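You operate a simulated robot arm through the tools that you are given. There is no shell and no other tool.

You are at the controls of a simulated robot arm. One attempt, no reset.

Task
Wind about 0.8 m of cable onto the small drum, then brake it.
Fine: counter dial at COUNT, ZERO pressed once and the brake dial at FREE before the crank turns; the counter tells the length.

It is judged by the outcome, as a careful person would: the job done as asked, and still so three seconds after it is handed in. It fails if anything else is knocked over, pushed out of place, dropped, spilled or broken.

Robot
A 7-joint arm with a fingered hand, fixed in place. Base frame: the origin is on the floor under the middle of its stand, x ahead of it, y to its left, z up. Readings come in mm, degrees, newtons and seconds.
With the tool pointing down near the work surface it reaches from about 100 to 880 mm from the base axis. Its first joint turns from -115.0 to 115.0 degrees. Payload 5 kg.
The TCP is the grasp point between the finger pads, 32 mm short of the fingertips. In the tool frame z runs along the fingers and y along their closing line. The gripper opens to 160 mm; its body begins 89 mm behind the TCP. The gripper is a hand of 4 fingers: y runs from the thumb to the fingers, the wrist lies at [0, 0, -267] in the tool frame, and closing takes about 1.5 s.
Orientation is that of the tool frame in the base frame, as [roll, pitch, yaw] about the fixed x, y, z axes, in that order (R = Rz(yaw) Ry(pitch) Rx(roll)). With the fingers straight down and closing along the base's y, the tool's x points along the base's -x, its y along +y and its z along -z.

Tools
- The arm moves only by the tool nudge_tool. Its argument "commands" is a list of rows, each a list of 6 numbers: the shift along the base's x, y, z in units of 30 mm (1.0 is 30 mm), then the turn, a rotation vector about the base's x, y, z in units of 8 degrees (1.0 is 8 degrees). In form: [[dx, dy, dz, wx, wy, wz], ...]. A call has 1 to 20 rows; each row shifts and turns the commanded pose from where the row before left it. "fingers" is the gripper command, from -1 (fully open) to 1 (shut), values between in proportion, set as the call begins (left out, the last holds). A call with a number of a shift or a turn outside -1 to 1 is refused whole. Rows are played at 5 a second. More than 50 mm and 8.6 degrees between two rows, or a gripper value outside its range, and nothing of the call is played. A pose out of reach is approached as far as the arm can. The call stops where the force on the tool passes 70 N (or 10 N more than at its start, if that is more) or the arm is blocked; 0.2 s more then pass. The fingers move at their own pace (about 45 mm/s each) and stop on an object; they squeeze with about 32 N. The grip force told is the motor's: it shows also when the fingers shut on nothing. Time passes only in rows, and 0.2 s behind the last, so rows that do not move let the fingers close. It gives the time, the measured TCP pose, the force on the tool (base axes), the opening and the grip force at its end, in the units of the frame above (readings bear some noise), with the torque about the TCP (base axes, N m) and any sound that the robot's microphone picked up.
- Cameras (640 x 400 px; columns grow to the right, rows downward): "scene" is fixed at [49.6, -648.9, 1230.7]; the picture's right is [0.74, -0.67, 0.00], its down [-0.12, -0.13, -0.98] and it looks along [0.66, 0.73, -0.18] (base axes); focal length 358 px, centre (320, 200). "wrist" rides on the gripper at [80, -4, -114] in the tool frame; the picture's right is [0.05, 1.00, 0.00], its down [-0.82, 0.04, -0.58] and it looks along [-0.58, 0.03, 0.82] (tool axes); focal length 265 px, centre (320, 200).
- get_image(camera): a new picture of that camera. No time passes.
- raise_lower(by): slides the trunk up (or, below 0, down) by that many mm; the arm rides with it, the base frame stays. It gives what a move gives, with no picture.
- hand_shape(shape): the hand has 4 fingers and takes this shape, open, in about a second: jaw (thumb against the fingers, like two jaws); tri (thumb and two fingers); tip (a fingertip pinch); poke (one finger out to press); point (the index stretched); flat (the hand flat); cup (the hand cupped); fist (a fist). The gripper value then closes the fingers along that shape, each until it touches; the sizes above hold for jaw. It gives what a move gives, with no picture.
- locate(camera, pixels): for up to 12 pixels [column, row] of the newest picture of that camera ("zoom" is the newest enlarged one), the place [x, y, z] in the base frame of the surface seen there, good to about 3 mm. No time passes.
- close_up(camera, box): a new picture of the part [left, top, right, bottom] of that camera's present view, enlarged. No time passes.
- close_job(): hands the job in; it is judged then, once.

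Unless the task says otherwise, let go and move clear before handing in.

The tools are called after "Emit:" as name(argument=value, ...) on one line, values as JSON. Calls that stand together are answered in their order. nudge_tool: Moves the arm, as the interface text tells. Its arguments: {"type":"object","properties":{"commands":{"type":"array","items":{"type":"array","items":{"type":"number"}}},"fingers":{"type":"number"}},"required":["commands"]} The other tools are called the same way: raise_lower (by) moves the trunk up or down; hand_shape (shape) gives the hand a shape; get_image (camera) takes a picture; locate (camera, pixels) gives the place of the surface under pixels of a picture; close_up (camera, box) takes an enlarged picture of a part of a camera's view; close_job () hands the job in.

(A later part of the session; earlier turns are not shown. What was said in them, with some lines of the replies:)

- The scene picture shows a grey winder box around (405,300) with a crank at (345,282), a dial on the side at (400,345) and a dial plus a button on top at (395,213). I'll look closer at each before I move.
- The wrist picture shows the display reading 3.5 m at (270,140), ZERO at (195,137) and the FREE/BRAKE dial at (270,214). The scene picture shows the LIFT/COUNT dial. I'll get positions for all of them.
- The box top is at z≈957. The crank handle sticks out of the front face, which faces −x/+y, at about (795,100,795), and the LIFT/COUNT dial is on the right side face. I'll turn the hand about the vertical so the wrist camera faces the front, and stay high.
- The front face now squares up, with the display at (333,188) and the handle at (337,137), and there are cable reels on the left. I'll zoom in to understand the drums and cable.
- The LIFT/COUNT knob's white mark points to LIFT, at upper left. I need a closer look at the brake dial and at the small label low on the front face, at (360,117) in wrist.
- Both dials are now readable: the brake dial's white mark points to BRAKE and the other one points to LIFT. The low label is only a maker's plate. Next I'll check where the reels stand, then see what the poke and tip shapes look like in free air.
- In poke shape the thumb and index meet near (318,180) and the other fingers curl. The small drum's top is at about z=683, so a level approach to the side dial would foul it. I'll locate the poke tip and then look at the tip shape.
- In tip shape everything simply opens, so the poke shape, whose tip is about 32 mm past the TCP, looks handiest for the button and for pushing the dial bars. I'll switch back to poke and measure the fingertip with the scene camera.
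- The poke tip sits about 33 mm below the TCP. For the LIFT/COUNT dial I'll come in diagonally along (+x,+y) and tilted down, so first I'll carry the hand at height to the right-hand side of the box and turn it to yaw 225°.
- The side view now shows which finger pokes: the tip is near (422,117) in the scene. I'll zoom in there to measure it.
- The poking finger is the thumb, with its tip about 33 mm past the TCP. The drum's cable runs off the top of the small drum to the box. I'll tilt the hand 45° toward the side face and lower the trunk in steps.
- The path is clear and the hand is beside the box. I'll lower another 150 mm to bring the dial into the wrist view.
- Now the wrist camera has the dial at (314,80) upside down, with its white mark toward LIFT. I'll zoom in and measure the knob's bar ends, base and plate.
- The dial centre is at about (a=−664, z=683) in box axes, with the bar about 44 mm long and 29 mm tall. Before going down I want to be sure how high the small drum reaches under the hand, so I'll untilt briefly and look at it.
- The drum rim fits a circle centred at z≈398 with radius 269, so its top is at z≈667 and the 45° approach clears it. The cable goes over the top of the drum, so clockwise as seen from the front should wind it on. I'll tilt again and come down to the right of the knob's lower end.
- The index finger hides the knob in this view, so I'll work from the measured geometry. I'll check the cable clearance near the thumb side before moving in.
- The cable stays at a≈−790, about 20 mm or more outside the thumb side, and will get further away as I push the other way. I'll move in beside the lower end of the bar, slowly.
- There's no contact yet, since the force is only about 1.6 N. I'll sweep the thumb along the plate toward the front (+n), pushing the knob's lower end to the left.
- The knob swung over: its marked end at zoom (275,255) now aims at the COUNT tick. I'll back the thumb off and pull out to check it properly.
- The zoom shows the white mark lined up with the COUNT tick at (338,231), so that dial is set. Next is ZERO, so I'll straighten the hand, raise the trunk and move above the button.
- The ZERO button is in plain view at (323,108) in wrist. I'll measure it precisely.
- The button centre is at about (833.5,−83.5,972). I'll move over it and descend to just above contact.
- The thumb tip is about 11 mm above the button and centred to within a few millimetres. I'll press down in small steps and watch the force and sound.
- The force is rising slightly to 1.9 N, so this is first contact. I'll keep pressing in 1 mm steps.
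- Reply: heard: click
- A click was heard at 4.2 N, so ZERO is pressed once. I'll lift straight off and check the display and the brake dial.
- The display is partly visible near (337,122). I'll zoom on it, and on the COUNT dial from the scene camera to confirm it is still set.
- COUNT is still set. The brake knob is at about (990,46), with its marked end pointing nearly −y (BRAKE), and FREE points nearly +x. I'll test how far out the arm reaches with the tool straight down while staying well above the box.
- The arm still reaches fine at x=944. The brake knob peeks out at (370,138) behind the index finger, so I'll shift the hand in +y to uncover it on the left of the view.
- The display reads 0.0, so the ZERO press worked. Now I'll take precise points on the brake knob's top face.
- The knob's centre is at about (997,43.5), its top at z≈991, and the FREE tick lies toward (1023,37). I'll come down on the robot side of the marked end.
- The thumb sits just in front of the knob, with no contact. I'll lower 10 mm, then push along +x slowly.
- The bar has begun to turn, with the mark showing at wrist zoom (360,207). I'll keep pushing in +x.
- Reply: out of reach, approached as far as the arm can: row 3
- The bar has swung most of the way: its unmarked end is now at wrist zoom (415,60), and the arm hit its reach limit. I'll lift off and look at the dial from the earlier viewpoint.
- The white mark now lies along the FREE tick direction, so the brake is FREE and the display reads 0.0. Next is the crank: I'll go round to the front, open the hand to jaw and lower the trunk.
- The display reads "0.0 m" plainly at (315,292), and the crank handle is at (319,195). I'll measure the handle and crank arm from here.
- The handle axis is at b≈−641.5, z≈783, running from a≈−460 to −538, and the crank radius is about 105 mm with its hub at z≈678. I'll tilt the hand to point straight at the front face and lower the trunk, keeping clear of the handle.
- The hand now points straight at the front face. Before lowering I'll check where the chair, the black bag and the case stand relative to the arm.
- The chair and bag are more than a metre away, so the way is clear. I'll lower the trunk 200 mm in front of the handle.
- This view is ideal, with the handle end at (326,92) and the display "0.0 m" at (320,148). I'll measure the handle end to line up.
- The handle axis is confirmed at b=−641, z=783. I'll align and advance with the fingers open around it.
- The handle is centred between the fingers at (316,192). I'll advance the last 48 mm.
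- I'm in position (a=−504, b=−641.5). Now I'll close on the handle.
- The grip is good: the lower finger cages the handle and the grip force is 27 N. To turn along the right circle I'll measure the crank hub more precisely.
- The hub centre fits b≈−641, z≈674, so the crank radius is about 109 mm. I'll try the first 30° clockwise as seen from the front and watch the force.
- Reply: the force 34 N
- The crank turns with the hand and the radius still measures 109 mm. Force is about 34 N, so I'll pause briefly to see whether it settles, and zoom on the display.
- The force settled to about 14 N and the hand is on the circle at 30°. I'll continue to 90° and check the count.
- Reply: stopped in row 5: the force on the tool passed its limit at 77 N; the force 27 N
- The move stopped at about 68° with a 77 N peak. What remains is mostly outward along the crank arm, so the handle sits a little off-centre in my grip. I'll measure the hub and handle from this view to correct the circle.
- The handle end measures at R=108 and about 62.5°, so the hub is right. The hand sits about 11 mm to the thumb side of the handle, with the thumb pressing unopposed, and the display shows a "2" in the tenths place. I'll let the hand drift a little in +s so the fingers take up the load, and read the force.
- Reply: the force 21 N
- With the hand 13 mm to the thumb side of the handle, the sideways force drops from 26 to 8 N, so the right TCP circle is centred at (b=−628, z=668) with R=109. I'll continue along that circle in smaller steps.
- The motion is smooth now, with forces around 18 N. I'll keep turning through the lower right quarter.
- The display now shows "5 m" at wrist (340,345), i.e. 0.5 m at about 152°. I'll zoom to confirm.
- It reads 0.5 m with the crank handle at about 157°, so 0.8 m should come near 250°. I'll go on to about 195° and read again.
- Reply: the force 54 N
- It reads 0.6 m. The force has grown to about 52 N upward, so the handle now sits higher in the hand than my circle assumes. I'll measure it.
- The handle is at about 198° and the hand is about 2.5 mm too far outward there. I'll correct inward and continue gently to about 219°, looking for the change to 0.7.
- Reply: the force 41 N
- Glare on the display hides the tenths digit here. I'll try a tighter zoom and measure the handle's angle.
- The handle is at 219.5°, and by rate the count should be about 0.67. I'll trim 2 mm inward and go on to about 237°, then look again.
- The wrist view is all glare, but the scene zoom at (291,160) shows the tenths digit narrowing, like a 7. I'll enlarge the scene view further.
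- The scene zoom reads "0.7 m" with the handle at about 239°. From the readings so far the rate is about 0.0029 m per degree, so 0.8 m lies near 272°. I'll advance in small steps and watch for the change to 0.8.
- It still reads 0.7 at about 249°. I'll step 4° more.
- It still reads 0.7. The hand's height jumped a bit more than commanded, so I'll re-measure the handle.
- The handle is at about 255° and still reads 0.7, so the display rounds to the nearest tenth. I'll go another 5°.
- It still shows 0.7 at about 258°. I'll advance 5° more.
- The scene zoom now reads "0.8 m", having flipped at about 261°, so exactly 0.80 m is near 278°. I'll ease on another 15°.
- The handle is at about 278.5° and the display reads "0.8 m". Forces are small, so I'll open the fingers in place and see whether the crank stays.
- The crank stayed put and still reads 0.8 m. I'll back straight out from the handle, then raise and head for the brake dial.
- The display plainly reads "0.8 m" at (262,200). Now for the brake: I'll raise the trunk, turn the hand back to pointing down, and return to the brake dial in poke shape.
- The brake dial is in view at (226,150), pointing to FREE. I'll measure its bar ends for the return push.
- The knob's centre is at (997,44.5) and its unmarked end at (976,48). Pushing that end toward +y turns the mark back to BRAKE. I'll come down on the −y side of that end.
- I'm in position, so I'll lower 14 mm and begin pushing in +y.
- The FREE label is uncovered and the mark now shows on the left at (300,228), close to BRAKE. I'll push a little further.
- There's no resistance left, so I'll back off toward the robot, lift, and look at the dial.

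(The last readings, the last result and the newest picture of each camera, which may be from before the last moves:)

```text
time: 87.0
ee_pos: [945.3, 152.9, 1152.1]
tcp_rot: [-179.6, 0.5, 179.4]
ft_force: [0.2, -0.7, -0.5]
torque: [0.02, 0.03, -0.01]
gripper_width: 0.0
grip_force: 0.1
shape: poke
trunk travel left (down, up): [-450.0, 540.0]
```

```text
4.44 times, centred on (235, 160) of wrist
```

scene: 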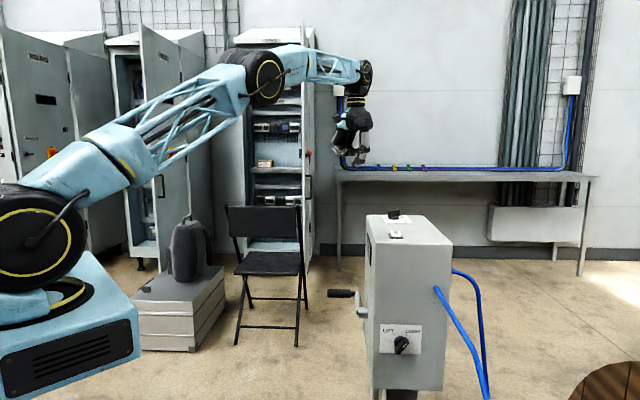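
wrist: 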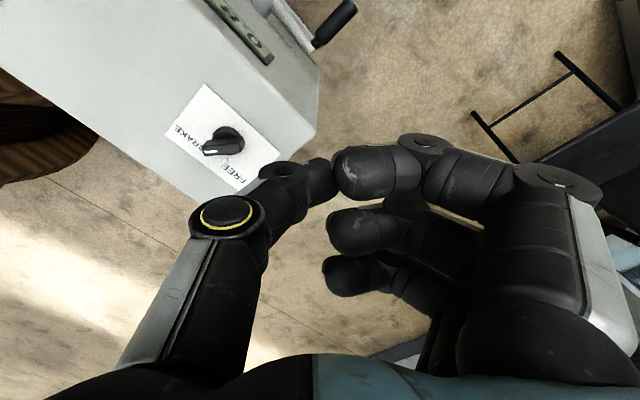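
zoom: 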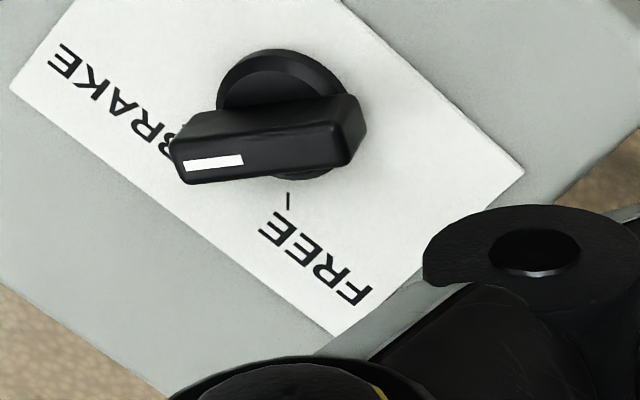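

The mark now points at BRAKE, the same orientation as at the start. I'll measure the bar to confirm, and check the display and the COUNT dial.

Emit:
locate(camera="wrist", pixels=[[204, 152], [212, 151], [222, 149], [232, 147], [240, 146]])

Emit:
close_up(camera="wrist", box=[190, 0, 290, 70])

Emit:
close_up(camera="scene", box=[364, 238, 374, 262])

Emit:
close_up(camera="scene", box=[310, 190, 510, 400])

```text
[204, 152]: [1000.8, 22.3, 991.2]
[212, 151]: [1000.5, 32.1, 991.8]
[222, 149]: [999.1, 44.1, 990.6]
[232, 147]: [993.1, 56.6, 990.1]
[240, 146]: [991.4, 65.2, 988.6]
```

```text
5.71 times, centred on (240, 35) of wrist
```

zoom: 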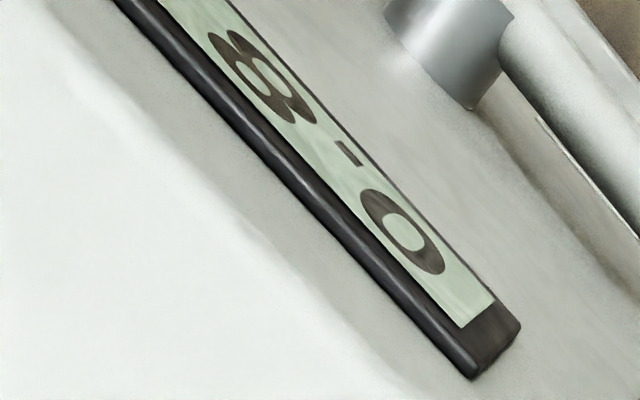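

```text
16.00 times, centred on (369, 250) of scene
```

zoom: 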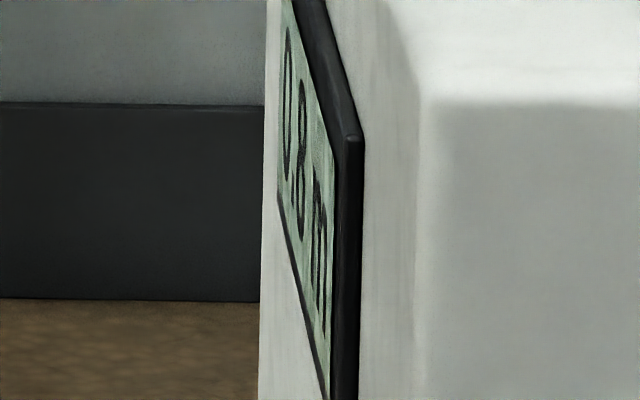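

```text
1.90 times, centred on (410, 295) of scene
```

zoom: 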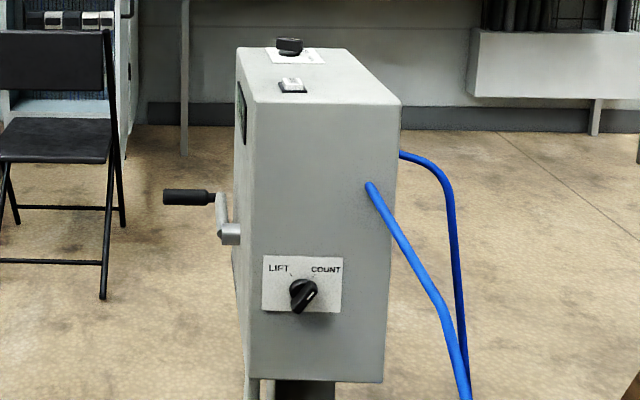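

The bar ends match the original BRAKE position, with (1001,22) against (1001.5,23) before. The display reads 0.8 m and the other dial is at COUNT. I'll move clear and take a last look.

Emit:
nudge_tool(commands=[[-0.5, 0.2, 1, 0, 0, 0], [-0.8, 0.2, 1, 0, 0, 0], [-0.9, 0.2, 0.5, 0, 0, 0], [-0.9, 0, 0, 0, 0, 0], [-0.9, 0, 0, 0, 0, 0], [-0.9, 0, 0, 0, 0, 0], [0, 0, 0, 0, 0, 0], [0, 0, 0, 0, 0, 0], [0, 0, 0, 0, 0, 0], [0, 0, 0, 0, 0, 0], [0, 0, 0, 0, 0, 0]])

Emit:
get_image(camera="scene")

Emit:
close_up(camera="scene", box=[364, 238, 374, 262])

Emit:
close_up(camera="scene", box=[360, 195, 440, 255])

```text
time: 89.4
ee_pos: [796.5, 171.6, 1227.3]
tcp_rot: [-179.7, 0.4, 179.5]
ft_force: [0.5, 0.6, -0.7]
torque: [0.0, 0.03, -0.02]
gripper_width: 0.0
grip_force: 0.1
shape: poke
trunk travel left (down, up): [-450.0, 540.0]
```

```text
taken
```

scene: 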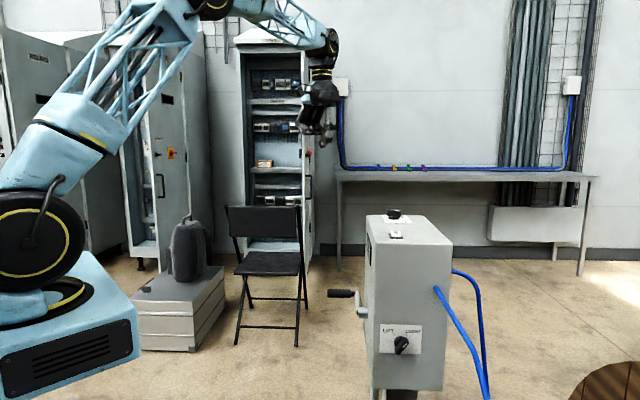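

```text
16.00 times, centred on (369, 250) of scene
```

zoom: 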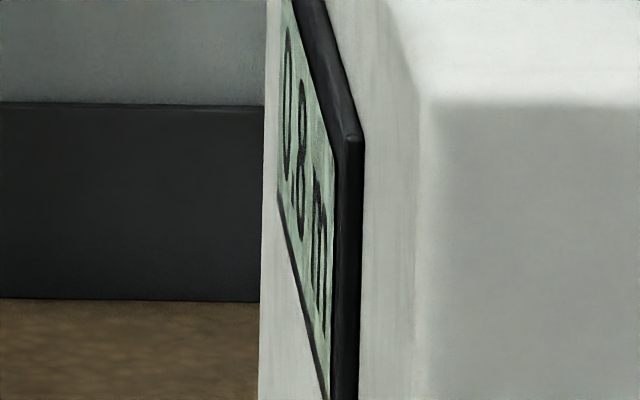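

```text
6.67 times, centred on (400, 225) of scene
```

zoom: 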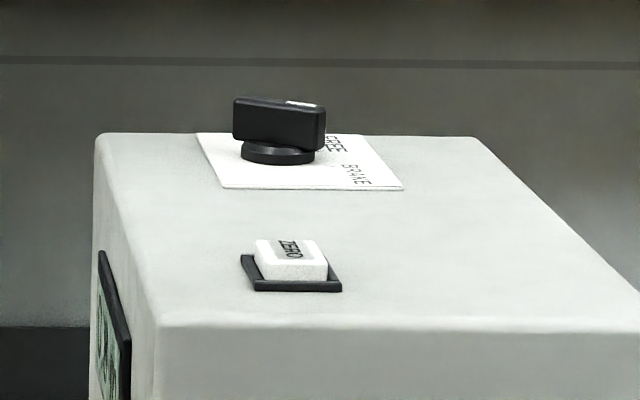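

The counter holds at 0.8 m, the brake dial is at BRAKE and the counter dial at COUNT. The hand is clear and nothing else has moved, so I'm handing the job in.

Emit:
close_job()

```text
The job is handed in.
```

I wound about 0.8 m of cable onto the small drum, braked it, and handed the job in. The counter read 0.8 m and held there after I let go of the crank.

- **Before cranking:** I turned the counter dial from LIFT to COUNT and pressed ZERO once; it clicked and the display went to 0.0 m. Then I turned the brake dial from BRAKE to FREE.
- **Cranking:** I turned the crank clockwise about 278°. The display changed to 0.8 at about 261° and seems to round to the nearest tenth, so the wound length should be close to 0.80 m.
- **Force stop:** One crank move stopped itself when the force reached 77 N, because the handle sat off-centre in the grip. I corrected the path and finished the rest without another stop.
- **Braking:** I turned the brake dial back to BRAKE; the knob measured the same as at the start. I then moved the hand clear, and the pictures show nothing else moved or knocked over.
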